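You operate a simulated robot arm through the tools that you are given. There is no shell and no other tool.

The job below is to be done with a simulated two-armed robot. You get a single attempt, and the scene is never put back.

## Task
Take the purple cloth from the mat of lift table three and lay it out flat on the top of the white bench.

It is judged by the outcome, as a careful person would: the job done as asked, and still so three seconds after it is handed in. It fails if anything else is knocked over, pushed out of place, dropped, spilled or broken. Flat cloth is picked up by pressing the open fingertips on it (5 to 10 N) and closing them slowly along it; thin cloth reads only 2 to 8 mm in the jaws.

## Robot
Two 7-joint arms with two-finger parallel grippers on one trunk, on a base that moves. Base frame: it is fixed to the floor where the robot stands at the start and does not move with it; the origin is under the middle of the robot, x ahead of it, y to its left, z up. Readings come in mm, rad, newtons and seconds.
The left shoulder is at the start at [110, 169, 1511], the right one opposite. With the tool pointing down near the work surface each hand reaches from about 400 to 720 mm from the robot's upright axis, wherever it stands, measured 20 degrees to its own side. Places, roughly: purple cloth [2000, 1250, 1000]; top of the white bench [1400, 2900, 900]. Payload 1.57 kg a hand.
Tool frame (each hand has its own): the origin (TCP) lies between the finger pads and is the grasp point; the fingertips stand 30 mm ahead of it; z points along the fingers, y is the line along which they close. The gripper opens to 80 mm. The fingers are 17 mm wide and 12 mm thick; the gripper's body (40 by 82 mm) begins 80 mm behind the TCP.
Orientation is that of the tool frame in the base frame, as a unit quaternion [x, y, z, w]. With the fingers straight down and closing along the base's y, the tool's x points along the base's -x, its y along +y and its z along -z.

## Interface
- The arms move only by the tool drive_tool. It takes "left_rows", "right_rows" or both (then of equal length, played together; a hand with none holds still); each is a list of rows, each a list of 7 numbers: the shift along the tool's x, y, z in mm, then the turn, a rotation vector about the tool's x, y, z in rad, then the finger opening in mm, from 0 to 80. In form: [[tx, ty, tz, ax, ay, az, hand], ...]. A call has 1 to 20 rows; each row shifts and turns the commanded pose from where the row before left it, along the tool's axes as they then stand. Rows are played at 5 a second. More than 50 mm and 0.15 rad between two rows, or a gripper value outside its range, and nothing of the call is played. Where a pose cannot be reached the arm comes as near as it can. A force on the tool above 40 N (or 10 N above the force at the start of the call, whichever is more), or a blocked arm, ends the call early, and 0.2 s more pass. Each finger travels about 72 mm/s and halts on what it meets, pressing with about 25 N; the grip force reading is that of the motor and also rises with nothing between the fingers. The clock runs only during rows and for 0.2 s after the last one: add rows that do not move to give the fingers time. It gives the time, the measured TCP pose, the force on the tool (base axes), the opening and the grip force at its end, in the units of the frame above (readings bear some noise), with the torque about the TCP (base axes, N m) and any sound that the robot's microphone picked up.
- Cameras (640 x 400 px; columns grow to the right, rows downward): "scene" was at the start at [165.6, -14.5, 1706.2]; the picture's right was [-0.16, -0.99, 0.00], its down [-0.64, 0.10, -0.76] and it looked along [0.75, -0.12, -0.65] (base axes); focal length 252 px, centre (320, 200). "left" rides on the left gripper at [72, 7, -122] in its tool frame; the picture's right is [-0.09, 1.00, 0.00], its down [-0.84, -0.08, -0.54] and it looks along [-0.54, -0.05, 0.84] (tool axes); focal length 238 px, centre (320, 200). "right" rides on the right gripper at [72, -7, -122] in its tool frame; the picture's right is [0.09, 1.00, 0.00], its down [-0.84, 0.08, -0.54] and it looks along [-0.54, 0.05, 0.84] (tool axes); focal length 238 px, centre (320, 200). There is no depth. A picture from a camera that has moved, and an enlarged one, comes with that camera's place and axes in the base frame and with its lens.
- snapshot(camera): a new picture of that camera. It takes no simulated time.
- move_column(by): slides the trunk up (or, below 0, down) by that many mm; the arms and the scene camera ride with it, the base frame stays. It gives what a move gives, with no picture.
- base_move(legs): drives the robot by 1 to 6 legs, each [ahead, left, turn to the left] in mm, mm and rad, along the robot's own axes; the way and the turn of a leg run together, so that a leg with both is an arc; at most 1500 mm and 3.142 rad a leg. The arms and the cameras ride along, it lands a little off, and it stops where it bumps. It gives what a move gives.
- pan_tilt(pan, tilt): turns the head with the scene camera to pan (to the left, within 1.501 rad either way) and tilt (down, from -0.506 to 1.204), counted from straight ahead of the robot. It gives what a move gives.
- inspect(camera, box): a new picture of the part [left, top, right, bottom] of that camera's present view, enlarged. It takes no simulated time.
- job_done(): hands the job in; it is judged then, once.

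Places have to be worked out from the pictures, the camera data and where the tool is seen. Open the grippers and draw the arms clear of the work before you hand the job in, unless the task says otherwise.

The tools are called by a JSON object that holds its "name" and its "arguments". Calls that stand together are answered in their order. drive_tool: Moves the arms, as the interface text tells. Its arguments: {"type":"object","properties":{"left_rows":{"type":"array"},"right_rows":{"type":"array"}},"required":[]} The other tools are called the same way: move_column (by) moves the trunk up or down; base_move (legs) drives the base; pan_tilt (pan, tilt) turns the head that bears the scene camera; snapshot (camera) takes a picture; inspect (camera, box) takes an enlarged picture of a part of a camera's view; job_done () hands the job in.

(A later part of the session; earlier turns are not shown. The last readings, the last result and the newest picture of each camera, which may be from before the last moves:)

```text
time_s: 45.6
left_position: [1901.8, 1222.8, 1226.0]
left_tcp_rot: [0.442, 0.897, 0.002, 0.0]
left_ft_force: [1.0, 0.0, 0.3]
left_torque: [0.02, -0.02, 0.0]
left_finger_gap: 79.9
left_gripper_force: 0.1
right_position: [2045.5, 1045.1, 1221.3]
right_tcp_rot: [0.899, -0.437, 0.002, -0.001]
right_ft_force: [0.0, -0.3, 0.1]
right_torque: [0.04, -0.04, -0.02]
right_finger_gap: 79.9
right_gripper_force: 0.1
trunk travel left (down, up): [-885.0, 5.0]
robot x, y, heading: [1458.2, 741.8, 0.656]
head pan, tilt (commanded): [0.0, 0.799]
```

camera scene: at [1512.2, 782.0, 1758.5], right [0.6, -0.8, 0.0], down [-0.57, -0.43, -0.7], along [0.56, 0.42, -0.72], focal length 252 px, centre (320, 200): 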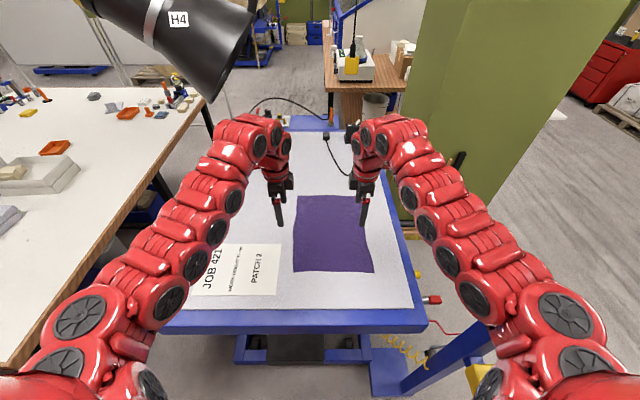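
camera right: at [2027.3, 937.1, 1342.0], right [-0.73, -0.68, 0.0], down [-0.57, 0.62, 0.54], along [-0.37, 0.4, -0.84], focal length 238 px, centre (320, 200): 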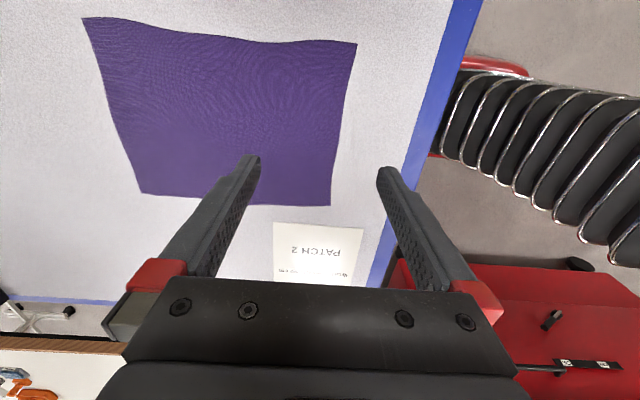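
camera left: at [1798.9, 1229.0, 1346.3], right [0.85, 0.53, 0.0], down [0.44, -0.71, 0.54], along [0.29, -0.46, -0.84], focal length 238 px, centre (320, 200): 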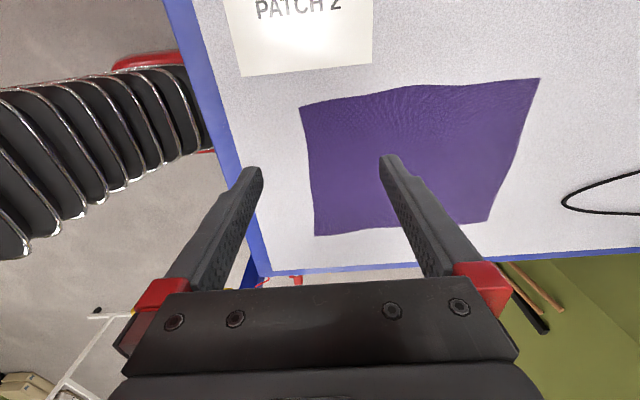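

Both hands now sit above the cloth; I move them over the near corners and down to about 55 mm above the mat with fingers set to 50 mm.

{"name": "drive_tool", "arguments": {"left_rows": [[-5.3, -9.7, 28, 0, 0, 0, 50], [-5.3, -9.7, 28, 0, 0, 0, 50], [-5.3, -9.7, 28, 0, 0, 0, 50], [-5.3, -9.7, 28, 0, 0, 0, 50], [-5.3, -9.7, 28, 0, 0, 0, 50], [-5.3, -9.7, 28, 0, 0, 0, 50], [-5.3, -9.7, 28, 0, 0, 0, 50], [-5.3, -9.7, 28, 0, 0, 0, 50], [0, 0, 0, 0, 0, 0, 50]], "right_rows": [[7, 11.2, 27.5, 0, 0, 0, 50], [7, 11.2, 27.5, 0, 0, 0, 50], [7, 11.2, 27.5, 0, 0, 0, 50], [7, 11.2, 27.5, 0, 0, 0, 50], [7, 11.2, 27.5, 0, 0, 0, 50], [7, 11.2, 27.5, 0, 0, 0, 50], [7, 11.2, 27.5, 0, 0, 0, 50], [7, 11.2, 27.5, 0, 0, 0, 50], [0, 0, 0, 0, 0, 0, 50]]}}

{"name": "snapshot", "arguments": {"camera": "scene"}}

{"name": "snapshot", "arguments": {"camera": "right"}}

{"name": "snapshot", "arguments": {"camera": "left"}}

```text
time_s: 47.6
left_position: [1865.7, 1162.8, 992.2]
left_tcp_rot: [0.443, 0.897, 0.0, 0.001]
left_ft_force: [0.6, -0.3, 0.6]
left_torque: [0.0, -0.01, 0.02]
left_finger_gap: 49.8
left_gripper_force: 0.1
left hand out of reach, approached as far as the arm can: row 2
right_position: [2020.2, 956.0, 1000.3]
right_tcp_rot: [0.899, -0.438, 0.002, 0.001]
right_ft_force: [-0.5, 0.5, -0.8]
right_torque: [-0.03, 0.02, -0.02]
right_finger_gap: 49.9
right_gripper_force: 0.2
right hand out of reach, approached as far as the arm can: row 2
trunk travel left (down, up): [-885.0, 5.0]
robot x, y, heading: [1455.0, 743.2, 0.656]
head pan, tilt (commanded): [0.0, 0.799]
```

```text
taken
camera scene: at [1583.1, 837.6, 1758.4], right [0.61, -0.79, 0.0], down [-0.57, -0.44, -0.7], along [0.55, 0.42, -0.72], focal length 252 px, centre (320, 200)
```

scene: 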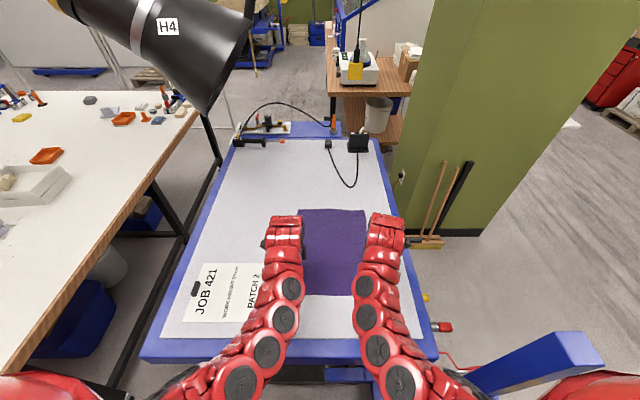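

```text
taken
camera right: at [2069.4, 905.3, 1123.1], right [-0.73, -0.69, 0.0], down [-0.58, 0.61, 0.54], along [-0.37, 0.39, -0.84], focal length 238 px, centre (320, 200)
```

right: 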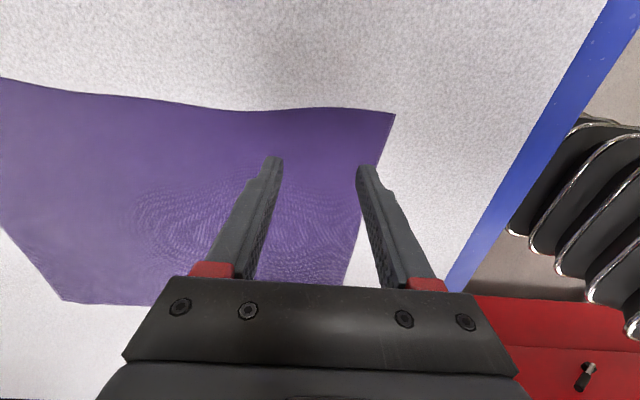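

```text
taken
camera left: at [1828.7, 1223.7, 1113.4], right [0.85, 0.53, 0.0], down [0.45, -0.71, 0.54], along [0.29, -0.46, -0.84], focal length 238 px, centre (320, 200)
```

left: 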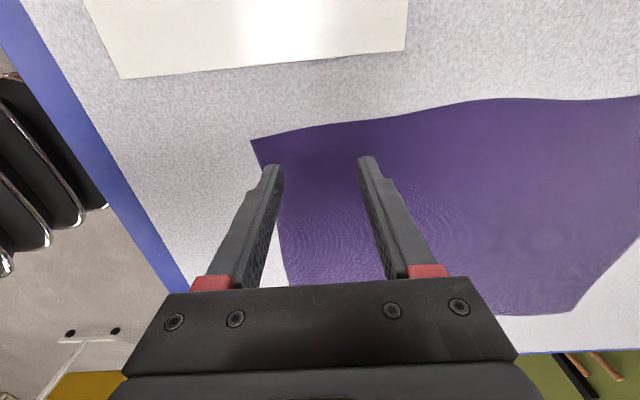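

The measured corners hold steady at [1990, 897] and [1815, 1135]. I correct both hands sideways and lower to about 10 mm above the cloth.

{"name": "drive_tool", "arguments": {"left_rows": [[-4.7, -3, 0, 0, 0, 0, 50], [-4.7, -3, 0, 0, 0, 0, 50], [-4.7, -3, 0, 0, 0, 0, 50], [-4.6, -3.2, 0, 0, 0, 0, 50], [0, 0, 10, 0, 0, 0, 50], [0, 0, 10, 0, 0, 0, 50], [0, 0, 10, 0, 0, 0, 50], [0, 0, 10, 0, 0, 0, 50], [0, 0, 0, 0, 0, 0, 50]], "right_rows": [[0.5, 4, 0, 0, 0, 0, 50], [0.5, 4, 0, 0, 0, 0, 50], [0.6, 4, 0, 0, 0, 0, 50], [0.6, 3.9, 0, 0, 0, 0, 50], [0, 0, 12, 0, 0, 0, 50], [0, 0, 12, 0, 0, 0, 50], [0, 0, 12, 0, 0, 0, 50], [0, 0, 12, 0, 0, 0, 50], [0, 0, 0, 0, 0, 0, 50]]}}

{"name": "snapshot", "arguments": {"camera": "right"}}

{"name": "snapshot", "arguments": {"camera": "left"}}

```text
time_s: 49.6
left_position: [1867.7, 1139.3, 955.9]
left_tcp_rot: [0.441, 0.897, 0.0, 0.0]
left_ft_force: [0.4, -0.5, -0.7]
left_torque: [0.01, 0.01, -0.02]
left_finger_gap: 50.0
left_gripper_force: 0.2
right_position: [2009.7, 945.8, 952.8]
right_tcp_rot: [0.899, -0.438, 0.002, 0.0]
right_ft_force: [-0.4, -0.2, -0.8]
right_torque: [-0.01, 0.0, -0.02]
right_finger_gap: 50.1
right_gripper_force: 0.0
trunk travel left (down, up): [-885.0, 5.0]
robot x, y, heading: [1452.6, 741.5, 0.655]
head pan, tilt (commanded): [0.0, 0.799]
```

```text
taken
camera right: at [2058.3, 894.4, 1075.3], right [-0.73, -0.69, 0.0], down [-0.58, 0.61, 0.54], along [-0.37, 0.39, -0.84], focal length 238 px, centre (320, 200)
```

right: 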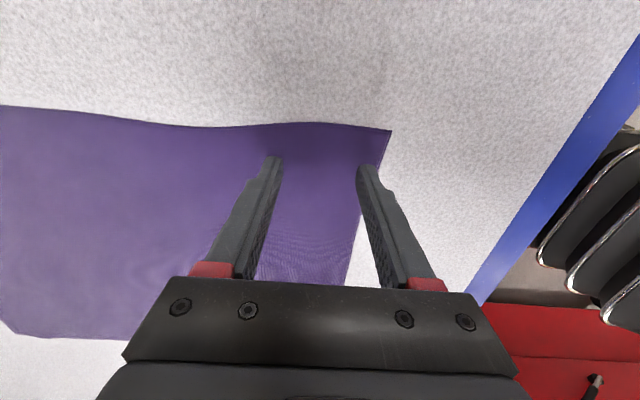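

```text
taken
camera left: at [1830.0, 1200.0, 1077.1], right [0.85, 0.53, 0.0], down [0.45, -0.71, 0.54], along [0.29, -0.46, -0.84], focal length 238 px, centre (320, 200)
```

left: 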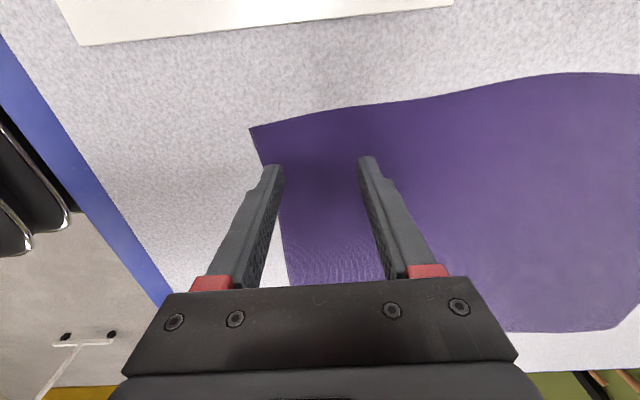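

The near fingers sit only just inside the cloth's edge, so I shift both hands 8 mm deeper, then descend until light contact.

{"name": "drive_tool", "arguments": {"left_rows": [[0, 4, 0, 0, 0, 0, 50], [0, 4, 0, 0, 0, 0, 50], [0, 0, 3, 0, 0, 0, 50], [0, 0, 3, 0, 0, 0, 50], [0, 0, 3, 0, 0, 0, 50], [0, 0, 2, 0, 0, 0, 50], [0, 0, 0, 0, 0, 0, 50]], "right_rows": [[0, -4, 0, 0, 0, 0, 50], [0, -4, 0, 0, 0, 0, 50], [0, 0, 2, 0, 0, 0, 50], [0, 0, 2, 0, 0, 0, 50], [0, 0, 2, 0, 0, 0, 50], [0, 0, 2, 0, 0, 0, 50], [0, 0, 0, 0, 0, 0, 50]]}}

```text
time_s: 51.2
left_position: [1876.4, 1143.3, 943.9]
left_tcp_rot: [0.441, 0.898, 0.0, 0.0]
left_ft_force: [-0.7, -0.3, 0.7]
left_torque: [0.01, -0.02, -0.04]
left_finger_gap: 50.4
left_gripper_force: 0.1
right_position: [2017.5, 950.1, 946.2]
right_tcp_rot: [0.899, -0.437, 0.002, 0.0]
right_ft_force: [-0.3, 0.1, 0.4]
right_torque: [-0.03, -0.03, 0.0]
right_finger_gap: 50.1
right_gripper_force: 0.1
trunk travel left (down, up): [-885.0, 5.0]
robot x, y, heading: [1456.2, 741.6, 0.654]
head pan, tilt (commanded): [0.0, 0.799]
```

No contact yet (forces near zero at z ≈ 944–946), so I keep descending in 1 mm steps.

{"name": "drive_tool", "arguments": {"left_rows": [[0, 0, 1, 0, 0, 0, 50], [0, 0, 1, 0, 0, 0, 50], [0, 0, 1, 0, 0, 0, 50], [0, 0, 0, 0, 0, 0, 50]], "right_rows": [[0, 0, 1, 0, 0, 0, 50], [0, 0, 1, 0, 0, 0, 50], [0, 0, 1, 0, 0, 0, 50], [0, 0, 0, 0, 0, 0, 50]]}}

```text
time_s: 52.2
left_position: [1875.1, 1141.7, 942.9]
left_tcp_rot: [0.443, 0.897, 0.002, 0.001]
left_ft_force: [3.1, -1.8, 29.8]
left_torque: [-0.57, 0.63, 0.13]
left_finger_gap: 48.9
left_gripper_force: 0.1
right_position: [2015.1, 948.8, 942.5]
right_tcp_rot: [0.899, -0.437, 0.002, -0.001]
right_ft_force: [-0.2, 1.4, 0.9]
right_torque: [-0.01, 0.04, 0.01]
right_finger_gap: 49.6
right_gripper_force: 0.1
trunk travel left (down, up): [-885.0, 5.0]
robot x, y, heading: [1453.0, 740.5, 0.656]
head pan, tilt (commanded): [0.0, 0.799]
```

Left is pressing 30 N and right just touches; I ease the left up 1.4 mm and lower the right 1 mm to reach the 5–10 N range.

{"name": "drive_tool", "arguments": {"left_rows": [[0, 0, -0.7, 0, 0, 0, 50], [0, 0, -0.7, 0, 0, 0, 50], [0, 0, 0, 0, 0, 0, 50]], "right_rows": [[0, 0, 0.5, 0, 0, 0, 50], [0, 0, 0.5, 0, 0, 0, 50], [0, 0, 0, 0, 0, 0, 50]]}}

```text
time_s: 53.0
left_position: [1872.0, 1142.3, 942.9]
left_tcp_rot: [0.443, 0.897, 0.0, 0.0]
left_ft_force: [5.2, -2.2, 8.5]
left_torque: [-0.15, 0.0, 0.08]
left_finger_gap: 46.8
left_gripper_force: 0.0
right_position: [2015.6, 949.5, 942.8]
right_tcp_rot: [0.899, -0.437, 0.003, -0.002]
right_ft_force: [-0.8, 1.0, 27.3]
right_torque: [-0.48, 0.75, -0.04]
right_finger_gap: 50.3
right_gripper_force: 0.3
trunk travel left (down, up): [-885.0, 5.0]
robot x, y, heading: [1452.4, 738.9, 0.656]
head pan, tilt (commanded): [0.0, 0.799]
```

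Left is at 8.5 N; the right overshot to 27 N, so I raise it 0.7 mm.

{"name": "drive_tool", "arguments": {"right_rows": [[0, 0, -0.7, 0, 0, 0, 50], [0, 0, 0, 0, 0, 0, 50]]}}

```text
time_s: 53.6
left_position: [1871.8, 1143.2, 943.5]
left_tcp_rot: [0.441, 0.898, 0.001, 0.001]
left_ft_force: [1.3, 0.0, 2.6]
left_torque: [-0.07, 0.0, 0.04]
left_finger_gap: 48.7
left_gripper_force: 0.1
right_position: [2015.6, 949.5, 943.5]
right_tcp_rot: [0.899, -0.437, 0.003, -0.001]
right_ft_force: [0.4, 1.0, 31.2]
right_torque: [-0.48, 0.83, -0.01]
right_finger_gap: 49.7
right_gripper_force: 0.0
trunk travel left (down, up): [-885.0, 5.0]
robot x, y, heading: [1458.0, 741.7, 0.653]
head pan, tilt (commanded): [0.0, 0.799]
```

Right still reads 31 N while left relaxed to 2.6 N; I raise the right another 1 mm and lower the left 0.4 mm.

{"name": "drive_tool", "arguments": {"left_rows": [[0, 0, 0.4, 0, 0, 0, 50], [0, 0, 0, 0, 0, 0, 50], [0, 0, 0, 0, 0, 0, 50]], "right_rows": [[0, 0, -1.0, 0, 0, 0, 50], [0, 0, 0, 0, 0, 0, 50], [0, 0, 0, 0, 0, 0, 50]]}}

```text
time_s: 54.4
left_position: [1872.8, 1144.1, 943.0]
left_tcp_rot: [0.442, 0.897, 0.0, 0.0]
left_ft_force: [-0.3, 0.7, 5.3]
left_torque: [-0.11, 0.15, -0.04]
left_finger_gap: 50.2
left_gripper_force: 0.3
right_position: [2014.6, 950.0, 944.3]
right_tcp_rot: [0.899, -0.438, 0.002, -0.002]
right_ft_force: [0.0, -2.2, 20.2]
right_torque: [-0.38, 0.48, 0.04]
right_finger_gap: 50.0
right_gripper_force: 0.1
trunk travel left (down, up): [-885.0, 5.0]
robot x, y, heading: [1454.3, 741.8, 0.655]
head pan, tilt (commanded): [0.0, 0.799]
```

Left is 5 N, right 20 N; one more 0.8 mm raise on the right.

{"name": "drive_tool", "arguments": {"left_rows": [[0, 0, 0.2, 0, 0, 0, 50], [0, 0, 0, 0, 0, 0, 50], [0, 0, 0, 0, 0, 0, 50]], "right_rows": [[0, 0, -0.8, 0, 0, 0, 50], [0, 0, 0, 0, 0, 0, 50], [0, 0, 0, 0, 0, 0, 50]]}}

```text
time_s: 55.2
left_position: [1872.5, 1144.0, 943.3]
left_tcp_rot: [0.442, 0.897, 0.002, 0.001]
left_ft_force: [-4.4, 1.9, 19.0]
left_torque: [-0.39, 0.59, -0.15]
left_finger_gap: 51.4
left_gripper_force: 1.3
right_position: [2013.4, 949.9, 943.6]
right_tcp_rot: [0.899, -0.438, 0.003, -0.001]
right_ft_force: [0.9, 0.9, 1.9]
right_torque: [-0.03, 0.04, 0.02]
right_finger_gap: 48.9
right_gripper_force: 0.1
trunk travel left (down, up): [-885.0, 5.0]
robot x, y, heading: [1455.1, 743.5, 0.652]
head pan, tilt (commanded): [0.0, 0.799]
```

Now left 19 N, right 2 N; small opposite trims.

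{"name": "drive_tool", "arguments": {"left_rows": [[0, 0, -0.4, 0, 0, 0, 50], [0, 0, 0, 0, 0, 0, 50], [0, 0, 0, 0, 0, 0, 50]], "right_rows": [[0, 0, 0.25, 0, 0, 0, 50], [0, 0, 0, 0, 0, 0, 50], [0, 0, 0, 0, 0, 0, 50]]}}

```text
time_s: 56.0
left_position: [1873.5, 1143.5, 943.7]
left_tcp_rot: [0.441, 0.897, 0.0, 0.001]
left_ft_force: [-4.8, 4.8, 12.1]
left_torque: [-0.09, 0.42, -0.23]
left_finger_gap: 50.6
left_gripper_force: 0.2
right_position: [2014.4, 950.5, 943.3]
right_tcp_rot: [0.899, -0.438, 0.002, -0.001]
right_ft_force: [-0.4, -1.9, 5.6]
right_torque: [-0.16, 0.12, 0.07]
right_finger_gap: 50.6
right_gripper_force: 0.5
trunk travel left (down, up): [-885.0, 5.0]
robot x, y, heading: [1450.4, 743.3, 0.651]
head pan, tilt (commanded): [0.0, 0.799]
```

Left 12 N and right 5.6 N is about right, so I close the fingers slowly along the cloth.

{"name": "drive_tool", "arguments": {"left_rows": [[0, 0, -0.2, 0, 0, 0, 46], [0, 0, 0, 0, 0, 0, 42], [0, 0, 0, 0, 0, 0, 38], [0, 0, 0, 0, 0, 0, 34], [0, 0, 0, 0, 0, 0, 30], [0, 0, 0, 0, 0, 0, 26], [0, 0, 0, 0, 0, 0, 22], [0, 0, 0, 0, 0, 0, 18], [0, 0, 0, 0, 0, 0, 14], [0, 0, 0, 0, 0, 0, 10], [0, 0, 0, 0, 0, 0, 6], [0, 0, 0, 0, 0, 0, 3], [0, 0, 0, 0, 0, 0, 0], [0, 0, 0, 0, 0, 0, 0], [0, 0, 0, 0, 0, 0, 0]], "right_rows": [[0, 0, 0, 0, 0, 0, 46], [0, 0, 0, 0, 0, 0, 42], [0, 0, 0, 0, 0, 0, 38], [0, 0, 0, 0, 0, 0, 34], [0, 0, 0, 0, 0, 0, 30], [0, 0, 0, 0, 0, 0, 26], [0, 0, 0, 0, 0, 0, 22], [0, 0, 0, 0, 0, 0, 18], [0, 0, 0, 0, 0, 0, 14], [0, 0, 0, 0, 0, 0, 10], [0, 0, 0, 0, 0, 0, 6], [0, 0, 0, 0, 0, 0, 3], [0, 0, 0, 0, 0, 0, 0], [0, 0, 0, 0, 0, 0, 0], [0, 0, 0, 0, 0, 0, 0]]}}

{"name": "snapshot", "arguments": {"camera": "right"}}

{"name": "snapshot", "arguments": {"camera": "left"}}

```text
time_s: 59.2
left_position: [1873.8, 1142.7, 944.0]
left_tcp_rot: [0.441, 0.897, 0.002, 0.001]
left_ft_force: [6.7, -0.8, 10.3]
left_torque: [0.01, -0.25, -0.09]
left_finger_gap: 8.6
left_gripper_force: 25.0
right_position: [2016.5, 949.7, 943.1]
right_tcp_rot: [0.899, -0.438, 0.002, -0.001]
right_ft_force: [-3.3, 0.2, 10.5]
right_torque: [-0.01, 0.07, -0.05]
right_finger_gap: 2.1
right_gripper_force: 23.9
trunk travel left (down, up): [-885.0, 5.0]
robot x, y, heading: [1457.3, 741.3, 0.653]
head pan, tilt (commanded): [0.0, 0.799]
```

```text
taken
camera right: at [2064.2, 897.8, 1065.6], right [-0.73, -0.69, 0.0], down [-0.58, 0.61, 0.54], along [-0.37, 0.39, -0.84], focal length 238 px, centre (320, 200)
```

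right: 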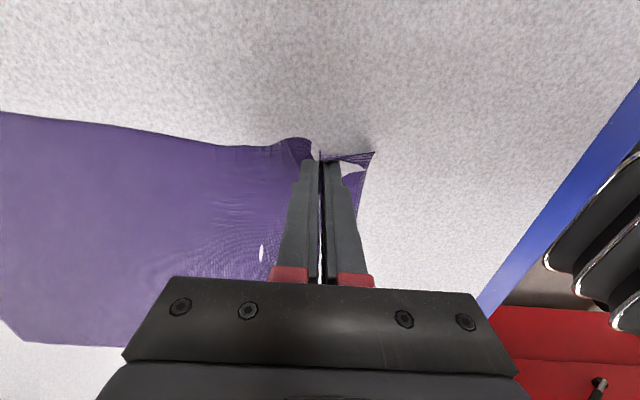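

```text
taken
camera left: at [1835.5, 1203.4, 1065.4], right [0.85, 0.53, 0.0], down [0.45, -0.71, 0.54], along [0.29, -0.46, -0.84], focal length 238 px, centre (320, 200)
```

left: 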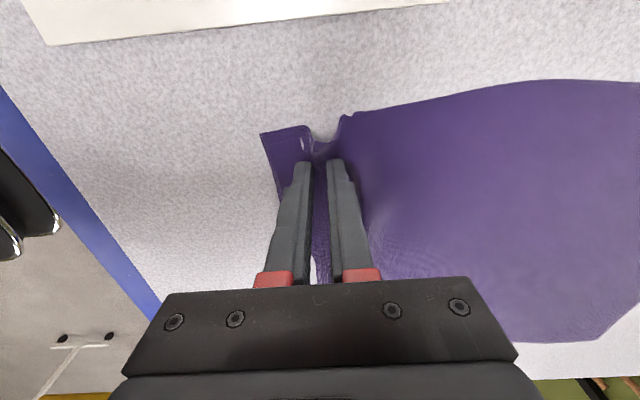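

Both fingers have closed on something (8.6 mm left, 2.1 mm right); I zoom to check the pinches before lifting.

{"name": "inspect", "arguments": {"camera": "right", "box": [220, 110, 420, 300]}}

{"name": "inspect", "arguments": {"camera": "left", "box": [220, 90, 420, 290]}}

```text
2.11 times, centred on (320, 205) of right
camera zoom: at [2064.2, 897.8, 1065.6], right [-0.73, -0.69, 0.0], down [-0.58, 0.61, 0.54], along [-0.37, 0.39, -0.84], focal length 502 px, centre (320, 190)
```

zoom: 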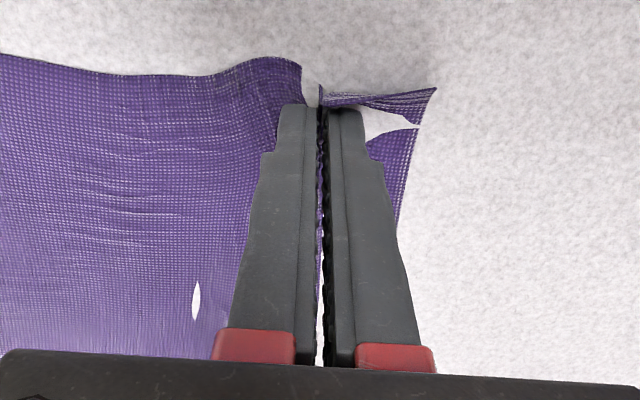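

```text
2.00 times, centred on (320, 190) of left
camera zoom: at [1835.5, 1203.4, 1065.4], right [0.85, 0.53, 0.0], down [0.45, -0.71, 0.54], along [0.29, -0.46, -0.84], focal length 477 px, centre (320, 220)
```

zoom: 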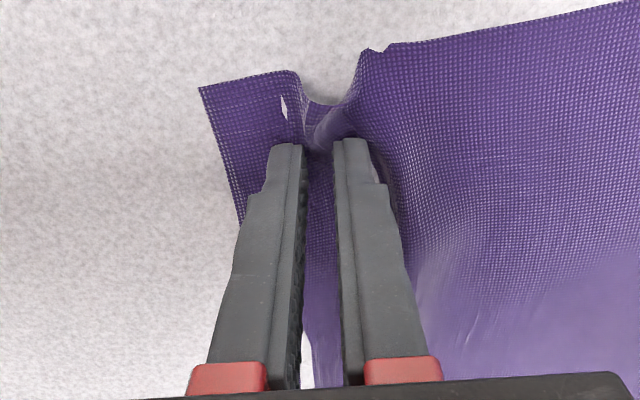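

Both sides show a pinched ridge with a flap on the near side. I lift both hands together 50 mm and check.

{"name": "drive_tool", "arguments": {"left_rows": [[0, 0, -5, 0, 0, 0, 0], [0, 0, -7, 0, 0, 0, 0], [0, 0, -8, 0, 0, 0, 0], [0, 0, -10, 0, 0, 0, 0], [0, 0, -10, 0, 0, 0, 0], [0, 0, -10, 0, 0, 0, 0], [0, 0, 0, 0, 0, 0, 0]], "right_rows": [[0, 0, -5, 0, 0, 0, 0], [0, 0, -7, 0, 0, 0, 0], [0, 0, -8, 0, 0, 0, 0], [0, 0, -10, 0, 0, 0, 0], [0, 0, -10, 0, 0, 0, 0], [0, 0, -10, 0, 0, 0, 0], [0, 0, 0, 0, 0, 0, 0]]}}

{"name": "snapshot", "arguments": {"camera": "right"}}

{"name": "snapshot", "arguments": {"camera": "left"}}

{"name": "inspect", "arguments": {"camera": "scene", "box": [200, 180, 460, 380]}}

```text
time_s: 60.8
left_position: [1875.2, 1142.3, 994.8]
left_tcp_rot: [0.442, 0.897, 0.0, 0.0]
left_ft_force: [2.2, -3.7, -0.2]
left_torque: [-0.11, -0.04, 0.05]
left_finger_gap: 1.7
left_gripper_force: 23.5
right_position: [2016.8, 948.9, 990.8]
right_tcp_rot: [0.9, -0.437, 0.002, 0.0]
right_ft_force: [-1.9, 3.0, -0.8]
right_torque: [0.09, 0.09, 0.01]
right_finger_gap: 2.0
right_gripper_force: 23.9
trunk travel left (down, up): [-885.0, 5.0]
robot x, y, heading: [1453.5, 739.2, 0.653]
head pan, tilt (commanded): [0.0, 0.799]
```

```text
taken
camera right: at [2065.2, 897.0, 1114.4], right [-0.73, -0.69, 0.0], down [-0.58, 0.61, 0.54], along [-0.37, 0.39, -0.84], focal length 238 px, centre (320, 200)
```

right: 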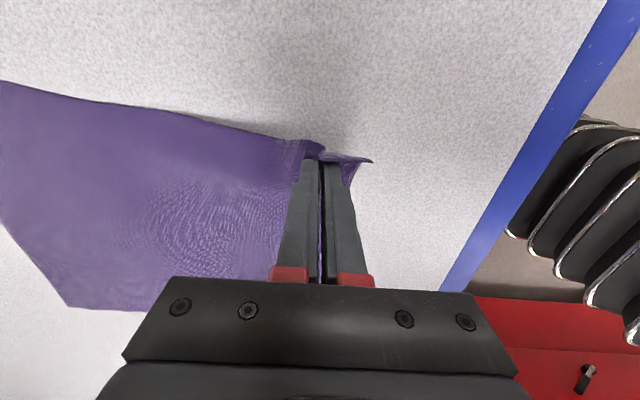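

```text
taken
camera left: at [1836.8, 1203.5, 1115.8], right [0.85, 0.53, 0.0], down [0.45, -0.71, 0.54], along [0.29, -0.46, -0.84], focal length 238 px, centre (320, 200)
```

left: 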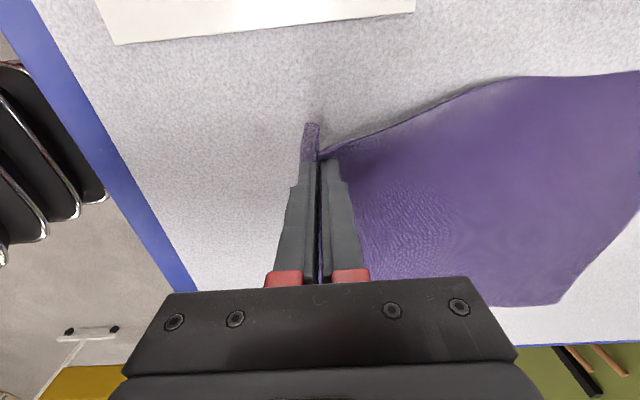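

```text
2.00 times, centred on (330, 280) of scene
camera zoom: at [1583.0, 837.6, 1758.3], right [0.61, -0.79, 0.0], down [-0.57, -0.44, -0.7], along [0.55, 0.42, -0.72], focal length 505 px, centre (300, 40)
```

zoom: 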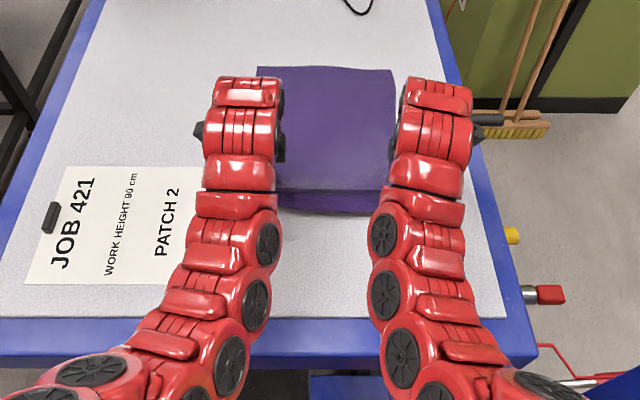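

Both pinches hold (about 2 mm of cloth each), with slight tension between the hands. I ease them together a few mm while raising and advancing them so the cloth hangs clear of the mat.

{"name": "drive_tool", "arguments": {"left_rows": [[-2, 0, -2, 0, 0, 0, 0], [-2, 0, -5, 0, 0, 0, 0], [0, 7.3, -17.5, 0, 0, 0, 0], [0, 7.3, -17.5, 0, 0, 0, 0], [0, 7.3, -17.5, 0, 0, 0, 0], [0, 7.3, -17.5, 0, 0, 0, 0], [0, 7.3, -17.5, 0, 0, 0, 0], [0, 7.3, -17.5, 0, 0, 0, 0], [0, 7.3, -17.5, 0, 0, 0, 0], [0, 7.3, -17.5, 0, 0, 0, 0], [0, 7.3, -17.5, 0, 0, 0, 0], [0, 0, 0, 0, 0, 0, 0]], "right_rows": [[-2, 0, -2, 0, 0, 0, 0], [-2, 0, -5, 0, 0, 0, 0], [0, -7.3, -17.5, 0, 0, 0, 0], [0, -7.3, -17.5, 0, 0, 0, 0], [0, -7.3, -17.5, 0, 0, 0, 0], [0, -7.3, -17.5, 0, 0, 0, 0], [0, -7.3, -17.5, 0, 0, 0, 0], [0, -7.3, -17.5, 0, 0, 0, 0], [0, -7.3, -17.5, 0, 0, 0, 0], [0, -7.3, -17.5, 0, 0, 0, 0], [0, -7.3, -17.5, 0, 0, 0, 0], [0, 0, 0, 0, 0, 0, 0]]}}

{"name": "snapshot", "arguments": {"camera": "scene"}}

{"name": "snapshot", "arguments": {"camera": "right"}}

{"name": "snapshot", "arguments": {"camera": "left"}}

```text
time_s: 63.4
left_position: [1928.1, 1179.0, 1158.7]
left_tcp_rot: [0.442, 0.897, 0.0, 0.0]
left_ft_force: [0.4, 0.3, 0.4]
left_torque: [-0.02, 0.02, -0.02]
left_finger_gap: 1.5
left_gripper_force: 23.4
right_position: [2069.7, 997.3, 1149.3]
right_tcp_rot: [0.899, -0.438, 0.002, -0.001]
right_ft_force: [0.0, -0.2, 0.1]
right_torque: [0.01, 0.03, 0.0]
right_finger_gap: 2.0
right_gripper_force: 23.6
right hand out of reach, approached as far as the arm can: row 8, 9
trunk travel left (down, up): [-885.0, 5.0]
robot x, y, heading: [1456.8, 744.1, 0.656]
head pan, tilt (commanded): [0.0, 0.799]
```

```text
taken
camera scene: at [1583.1, 837.6, 1758.3], right [0.61, -0.79, 0.0], down [-0.57, -0.44, -0.7], along [0.55, 0.42, -0.72], focal length 252 px, centre (320, 200)
```

scene: 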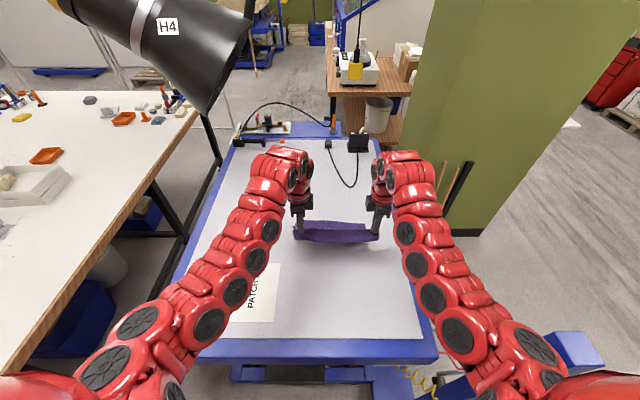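

```text
taken
camera right: at [2117.2, 945.9, 1272.4], right [-0.73, -0.69, 0.0], down [-0.58, 0.61, 0.54], along [-0.37, 0.39, -0.84], focal length 238 px, centre (320, 200)
```

right: 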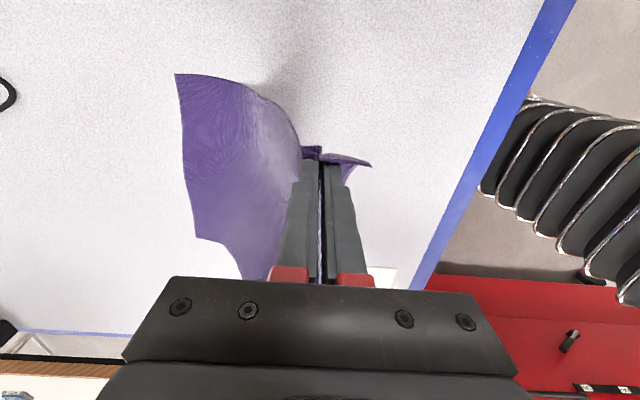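

```text
taken
camera left: at [1889.5, 1239.6, 1279.3], right [0.85, 0.53, 0.0], down [0.45, -0.71, 0.54], along [0.29, -0.46, -0.84], focal length 238 px, centre (320, 200)
```

left: 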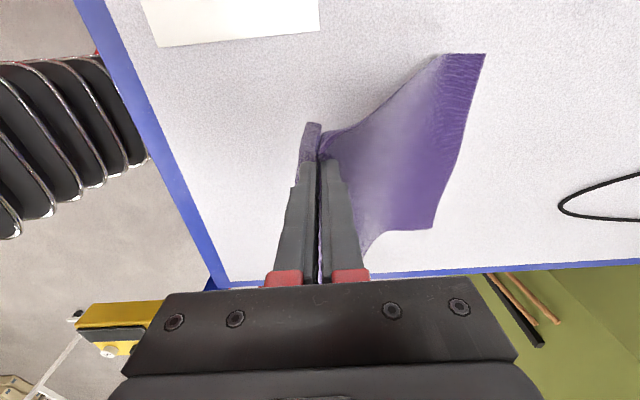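

The cloth hangs well from both hands. Right hand hit its near-reach limit, so I continue up while moving further forward, levelling both hands at about 1257.

{"name": "drive_tool", "arguments": {"left_rows": [[0, 8, 0, 0, 0, 0, 0], [0, 10, -16.5, 0, 0, 0, 0], [0, 10, -16.5, 0, 0, 0, 0], [0, 10, -16.5, 0, 0, 0, 0], [0, 10, -16.5, 0, 0, 0, 0], [0, 10, -16.5, 0, 0, 0, 0], [0, 10, -16.5, 0, 0, 0, 0], [0, 0, 0, 0, 0, 0, 0]], "right_rows": [[0, -6, 0, 0, 0, 0, 0], [0, -10, -18, 0, 0, 0, 0], [0, -10, -18, 0, 0, 0, 0], [0, -10, -18, 0, 0, 0, 0], [0, -10, -18, 0, 0, 0, 0], [0, -10, -18, 0, 0, 0, 0], [0, -10, -18, 0, 0, 0, 0], [0, 0, 0, 0, 0, 0, 0]]}}

{"name": "snapshot", "arguments": {"camera": "scene"}}

{"name": "snapshot", "arguments": {"camera": "right"}}

```text
time_s: 65.2
left_position: [1981.2, 1223.2, 1254.8]
left_tcp_rot: [0.441, 0.897, 0.0, 0.0]
left_ft_force: [0.5, -0.1, -0.4]
left_torque: [-0.01, -0.01, 0.01]
left_finger_gap: 1.9
left_gripper_force: 23.2
right_position: [2120.9, 1039.4, 1258.9]
right_tcp_rot: [0.899, -0.438, 0.003, 0.0]
right_ft_force: [-0.8, 1.3, 0.4]
right_torque: [0.0, -0.05, 0.01]
right_finger_gap: 1.9
right_gripper_force: 23.4
trunk travel left (down, up): [-885.0, 5.0]
robot x, y, heading: [1452.2, 742.1, 0.654]
head pan, tilt (commanded): [0.0, 0.799]
```

```text
taken
camera scene: at [1583.0, 837.9, 1758.3], right [0.61, -0.79, 0.0], down [-0.57, -0.44, -0.7], along [0.55, 0.42, -0.72], focal length 252 px, centre (320, 200)
```

scene: 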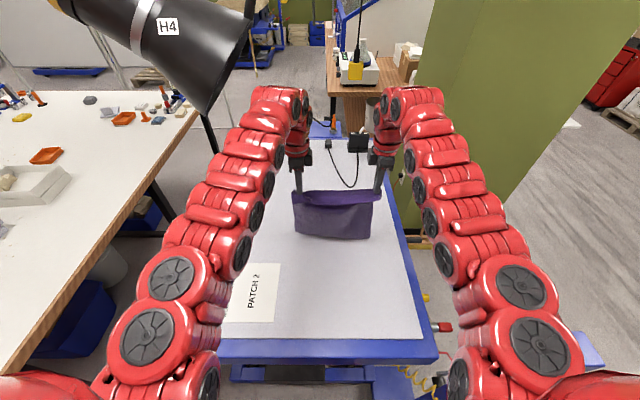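

```text
taken
camera right: at [2170.3, 987.8, 1382.0], right [-0.73, -0.69, 0.0], down [-0.58, 0.61, 0.54], along [-0.37, 0.39, -0.84], focal length 238 px, centre (320, 200)
```

right: 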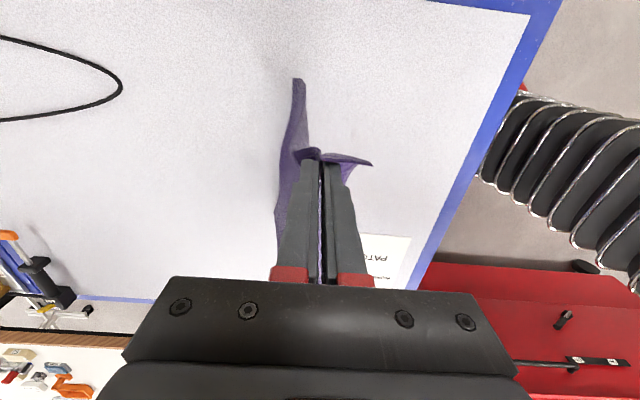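

The cloth's lower edge still just rests on the mat about 60 mm ahead of the hands. I try raising the hands another 60 mm for clearance.

{"name": "drive_tool", "arguments": {"left_rows": [[0, 3, -16, 0, 0, 0, 0], [0, 3, -16, 0, 0, 0, 0], [0, 3, -16, 0, 0, 0, 0], [0, 3, -16, 0, 0, 0, 0], [0, 0, 0, 0, 0, 0, 0]], "right_rows": [[0, -3, -15, 0, 0, 0, 0], [0, -3, -15, 0, 0, 0, 0], [0, -3, -15, 0, 0, 0, 0], [0, -3, -15, 0, 0, 0, 0], [0, 0, 0, 0, 0, 0, 0]]}}

{"name": "snapshot", "arguments": {"camera": "right"}}

{"name": "snapshot", "arguments": {"camera": "scene"}}

```text
time_s: 66.4
left_position: [1980.7, 1218.6, 1300.0]
left_tcp_rot: [0.441, 0.897, 0.0, 0.0]
left_ft_force: [0.1, 0.6, 0.5]
left_torque: [0.0, 0.04, 0.0]
left_finger_gap: 1.7
left_gripper_force: 23.9
left hand out of reach, approached as far as the arm can: row 2, 3, 4
right_position: [2119.7, 1047.5, 1315.0]
right_tcp_rot: [0.899, -0.438, 0.002, 0.001]
right_ft_force: [0.0, 0.0, 0.4]
right_torque: [-0.03, 0.01, -0.01]
right_finger_gap: 2.1
right_gripper_force: 23.7
right hand out of reach, approached as far as the arm can: row 3, 4
trunk travel left (down, up): [-885.0, 5.0]
robot x, y, heading: [1455.5, 738.3, 0.658]
head pan, tilt (commanded): [0.0, 0.799]
```

```text
taken
camera right: at [2168.9, 995.5, 1437.7], right [-0.73, -0.69, 0.0], down [-0.58, 0.61, 0.54], along [-0.37, 0.39, -0.84], focal length 238 px, centre (320, 200)
```

right: 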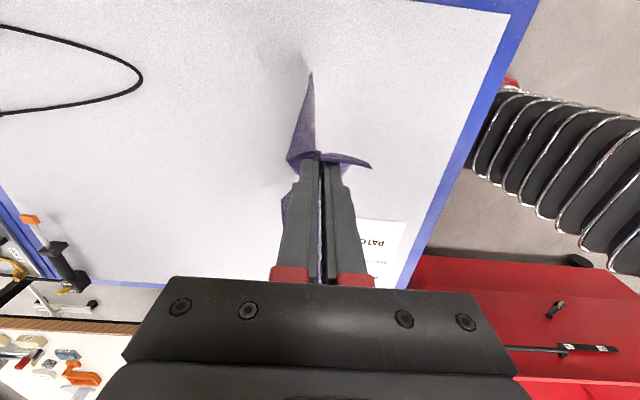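

```text
taken
camera scene: at [1583.1, 838.4, 1758.3], right [0.61, -0.79, 0.0], down [-0.57, -0.44, -0.7], along [0.55, 0.42, -0.72], focal length 252 px, centre (320, 200)
```

scene: 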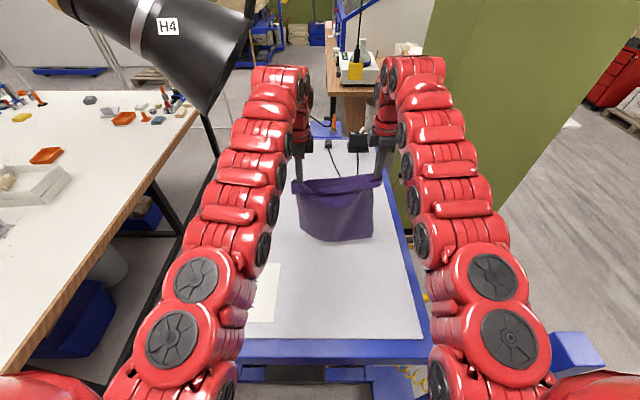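

Both hands are up at about 1305 with the cloth's bottom some 40 mm above the mat. I back straight away from the lift table by 500 mm.

{"name": "base_move", "arguments": {"legs": [[-500, 0, 0]]}}

{"name": "snapshot", "arguments": {"camera": "scene"}}

```text
time_s: 69.4
left_position: [1578.3, 907.0, 1299.9]
left_tcp_rot: [0.441, 0.898, -0.001, 0.0]
left_ft_force: [0.5, -0.8, 0.6]
left_torque: [0.0, 0.04, 0.03]
left_finger_gap: 1.6
left_gripper_force: 23.1
right_position: [1717.7, 736.7, 1313.9]
right_tcp_rot: [0.899, -0.437, 0.002, 0.001]
right_ft_force: [-0.7, -0.1, -0.2]
right_torque: [-0.03, 0.0, 0.0]
right_finger_gap: 1.9
right_gripper_force: 24.5
trunk travel left (down, up): [-885.0, 5.0]
robot x, y, heading: [1049.2, 427.7, 0.655]
head pan, tilt (commanded): [0.0, 0.799]
```

```text
taken
camera scene: at [1180.4, 528.4, 1758.1], right [0.61, -0.79, 0.0], down [-0.57, -0.44, -0.7], along [0.55, 0.42, -0.72], focal length 252 px, centre (320, 200)
```

scene: 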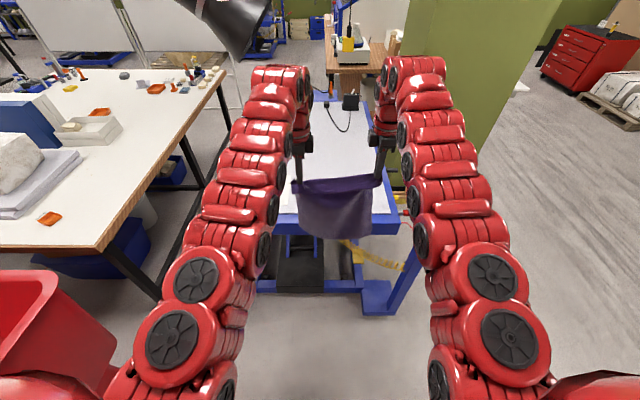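

The cloth hangs freely in front of me. I enlarge the bench corner region to refine its position before turning toward it.

{"name": "inspect", "arguments": {"camera": "scene", "box": [0, 50, 240, 310]}}

```text
1.54 times, centred on (120, 180) of scene
camera zoom: at [1180.4, 528.4, 1758.1], right [0.61, -0.79, 0.0], down [-0.57, -0.44, -0.7], along [0.55, 0.42, -0.72], focal length 388 px, centre (628, 231)
```

zoom: 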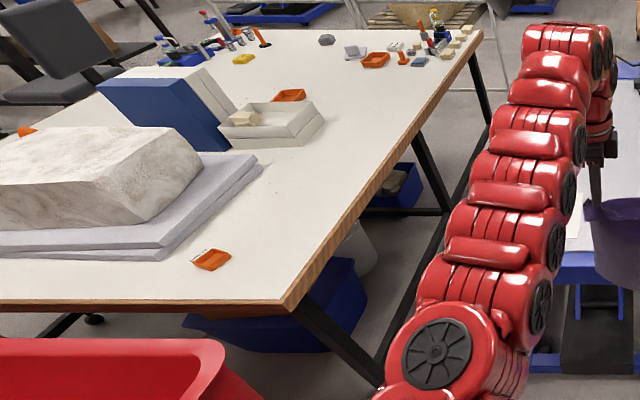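

Bench corner comes out near u≈1885, n≈690, z≈815, and the free strip beside the block is wide enough for the cloth. I sidestep left a little and turn left 0.7 rad to line up with the gap between cart and lift table.

{"name": "base_move", "arguments": {"legs": [[0, 116, 0], [0, 0, 0.7]]}}

{"name": "pan_tilt", "arguments": {"pan": 0.0, "tilt": 0.9}}

{"name": "snapshot", "arguments": {"camera": "scene"}}

```text
time_s: 72.5
left_position: [1066.0, 1228.1, 1300.3]
left_tcp_rot: [0.101, 0.995, 0.001, -0.001]
left_ft_force: [0.3, 0.4, -0.9]
left_torque: [0.02, 0.02, -0.04]
left_finger_gap: 1.8
left_gripper_force: 23.8
right_position: [1283.1, 1190.0, 1315.5]
right_tcp_rot: [0.995, -0.096, 0.003, -0.001]
right_ft_force: [-0.1, -0.5, -0.2]
right_torque: [0.01, 0.02, -0.03]
right_finger_gap: 2.1
right_gripper_force: 23.6
trunk travel left (down, up): [-885.0, 5.0]
robot x, y, heading: [979.5, 523.9, 1.367]
head pan, tilt (commanded): [0.0, 0.799]
```

```text
time_s: 73.2
left_position: [1065.4, 1228.3, 1300.4]
left_tcp_rot: [0.101, 0.995, -0.001, 0.001]
left_ft_force: [-0.2, -1.0, 0.4]
left_torque: [0.0, 0.01, -0.02]
left_finger_gap: 1.4
left_gripper_force: 23.1
right_position: [1281.7, 1191.0, 1314.8]
right_tcp_rot: [0.995, -0.096, 0.002, 0.001]
right_ft_force: [-0.3, 0.6, -0.1]
right_torque: [-0.03, 0.01, -0.02]
right_finger_gap: 1.9
right_gripper_force: 23.3
trunk travel left (down, up): [-885.0, 5.0]
robot x, y, heading: [977.6, 521.6, 1.367]
head pan, tilt (commanded): [0.0, 0.901]
```

```text
taken
camera scene: at [1011.6, 674.7, 1750.4], right [0.98, -0.2, 0.0], down [-0.16, -0.77, -0.62], along [0.13, 0.61, -0.78], focal length 252 px, centre (320, 200)
```

scene: 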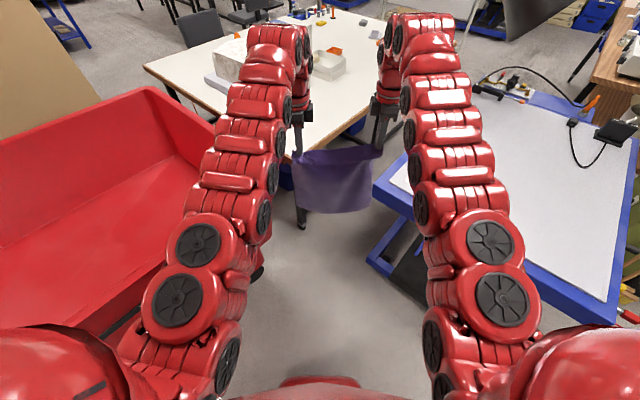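

I'm at the mouth of the gap, heading between cart corner and lift-table corner with margins as computed. I advance 550 mm first.

{"name": "base_move", "arguments": {"legs": [[550, -15, 0]]}}

{"name": "pan_tilt", "arguments": {"pan": 0.0, "tilt": 1.1}}

{"name": "snapshot", "arguments": {"camera": "scene"}}

{"name": "pan_tilt", "arguments": {"pan": 0.8, "tilt": 0.9}}

{"name": "snapshot", "arguments": {"camera": "scene"}}

{"name": "pan_tilt", "arguments": {"pan": -0.8, "tilt": 0.9}}

{"name": "snapshot", "arguments": {"camera": "scene"}}

```text
time_s: 76.3
left_position: [1200.2, 1757.6, 1302.5]
left_tcp_rot: [0.107, 0.994, 0.0, 0.0]
left_ft_force: [0.4, 0.7, -0.5]
left_torque: [0.01, -0.02, -0.05]
left_finger_gap: 1.9
left_gripper_force: 23.5
right_position: [1418.1, 1716.5, 1316.0]
right_tcp_rot: [0.995, -0.101, 0.002, -0.001]
right_ft_force: [0.2, 0.0, -0.6]
right_torque: [0.03, 0.03, 0.0]
right_finger_gap: 1.9
right_gripper_force: 23.2
trunk travel left (down, up): [-885.0, 5.0]
robot x, y, heading: [1108.4, 1052.6, 1.357]
head pan, tilt (commanded): [0.0, 0.901]
```

```text
time_s: 77.1
left_position: [1201.2, 1758.5, 1299.5]
left_tcp_rot: [0.106, 0.994, -0.001, 0.001]
left_ft_force: [1.1, 0.8, -0.3]
left_torque: [-0.01, -0.01, -0.01]
left_finger_gap: 1.9
left_gripper_force: 23.7
right_position: [1418.1, 1718.6, 1314.7]
right_tcp_rot: [0.995, -0.101, 0.002, 0.0]
right_ft_force: [1.1, 0.6, -0.1]
right_torque: [0.01, -0.01, 0.01]
right_finger_gap: 2.4
right_gripper_force: 23.1
trunk travel left (down, up): [-885.0, 5.0]
robot x, y, heading: [1105.4, 1049.4, 1.357]
head pan, tilt (commanded): [0.0, 1.1]
```

```text
taken
camera scene: at [1138.5, 1193.2, 1736.6], right [0.98, -0.21, 0.0], down [-0.19, -0.87, -0.45], along [0.1, 0.44, -0.89], focal length 252 px, centre (320, 200)
```

scene: 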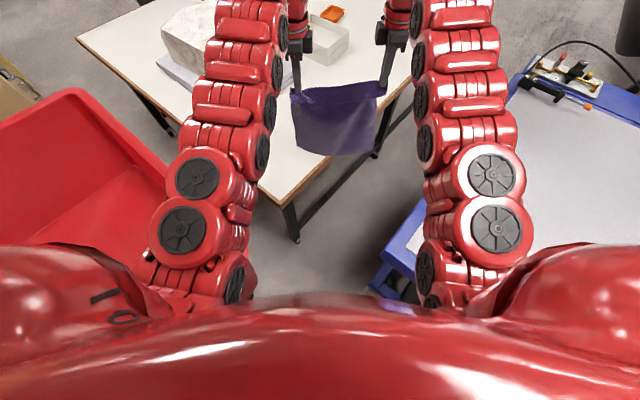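

```text
time_s: 78.2
left_position: [1199.8, 1758.4, 1300.7]
left_tcp_rot: [0.107, 0.994, 0.0, -0.001]
left_ft_force: [0.0, 0.2, 1.1]
left_torque: [-0.02, 0.0, -0.04]
left_finger_gap: 1.7
left_gripper_force: 23.4
right_position: [1417.1, 1718.2, 1315.3]
right_tcp_rot: [0.995, -0.101, 0.002, 0.0]
right_ft_force: [-0.1, -0.2, 0.0]
right_torque: [-0.01, 0.05, -0.02]
right_finger_gap: 1.8
right_gripper_force: 23.8
trunk travel left (down, up): [-885.0, 5.0]
robot x, y, heading: [1108.6, 1051.5, 1.359]
head pan, tilt (commanded): [0.799, 0.901]
```

```text
taken
camera scene: at [1083.3, 1193.8, 1750.4], right [0.83, 0.55, 0.0], down [0.43, -0.65, -0.62], along [-0.34, 0.52, -0.78], focal length 252 px, centre (320, 200)
```

scene: 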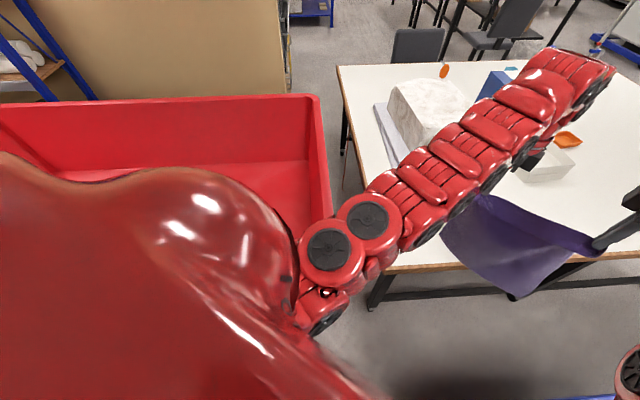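

```text
time_s: 79.9
left_position: [1200.9, 1757.9, 1301.2]
left_tcp_rot: [0.106, 0.994, 0.0, 0.0]
left_ft_force: [-0.1, 0.1, 0.9]
left_torque: [0.01, 0.01, 0.01]
left_finger_gap: 1.8
left_gripper_force: 23.1
right_position: [1417.4, 1717.6, 1316.0]
right_tcp_rot: [0.995, -0.101, 0.002, 0.0]
right_ft_force: [0.1, -0.4, 0.2]
right_torque: [0.0, 0.0, 0.0]
right_finger_gap: 2.1
right_gripper_force: 23.6
trunk travel left (down, up): [-885.0, 5.0]
robot x, y, heading: [1104.2, 1057.3, 1.36]
head pan, tilt (commanded): [-0.799, 0.901]
```

```text
taken
camera scene: at [1189.0, 1170.9, 1750.4], right [0.53, -0.85, 0.0], down [-0.66, -0.42, -0.62], along [0.53, 0.33, -0.78], focal length 252 px, centre (320, 200)
```

scene: 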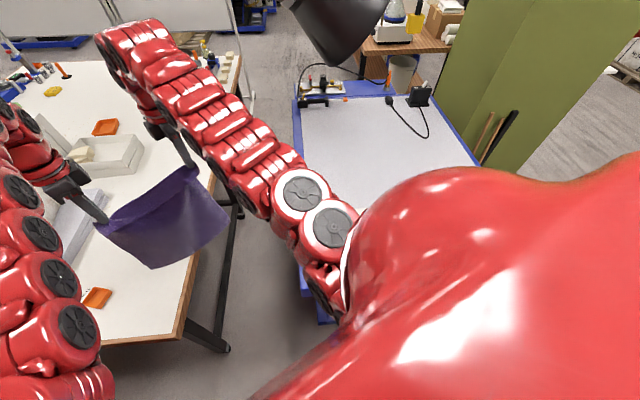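

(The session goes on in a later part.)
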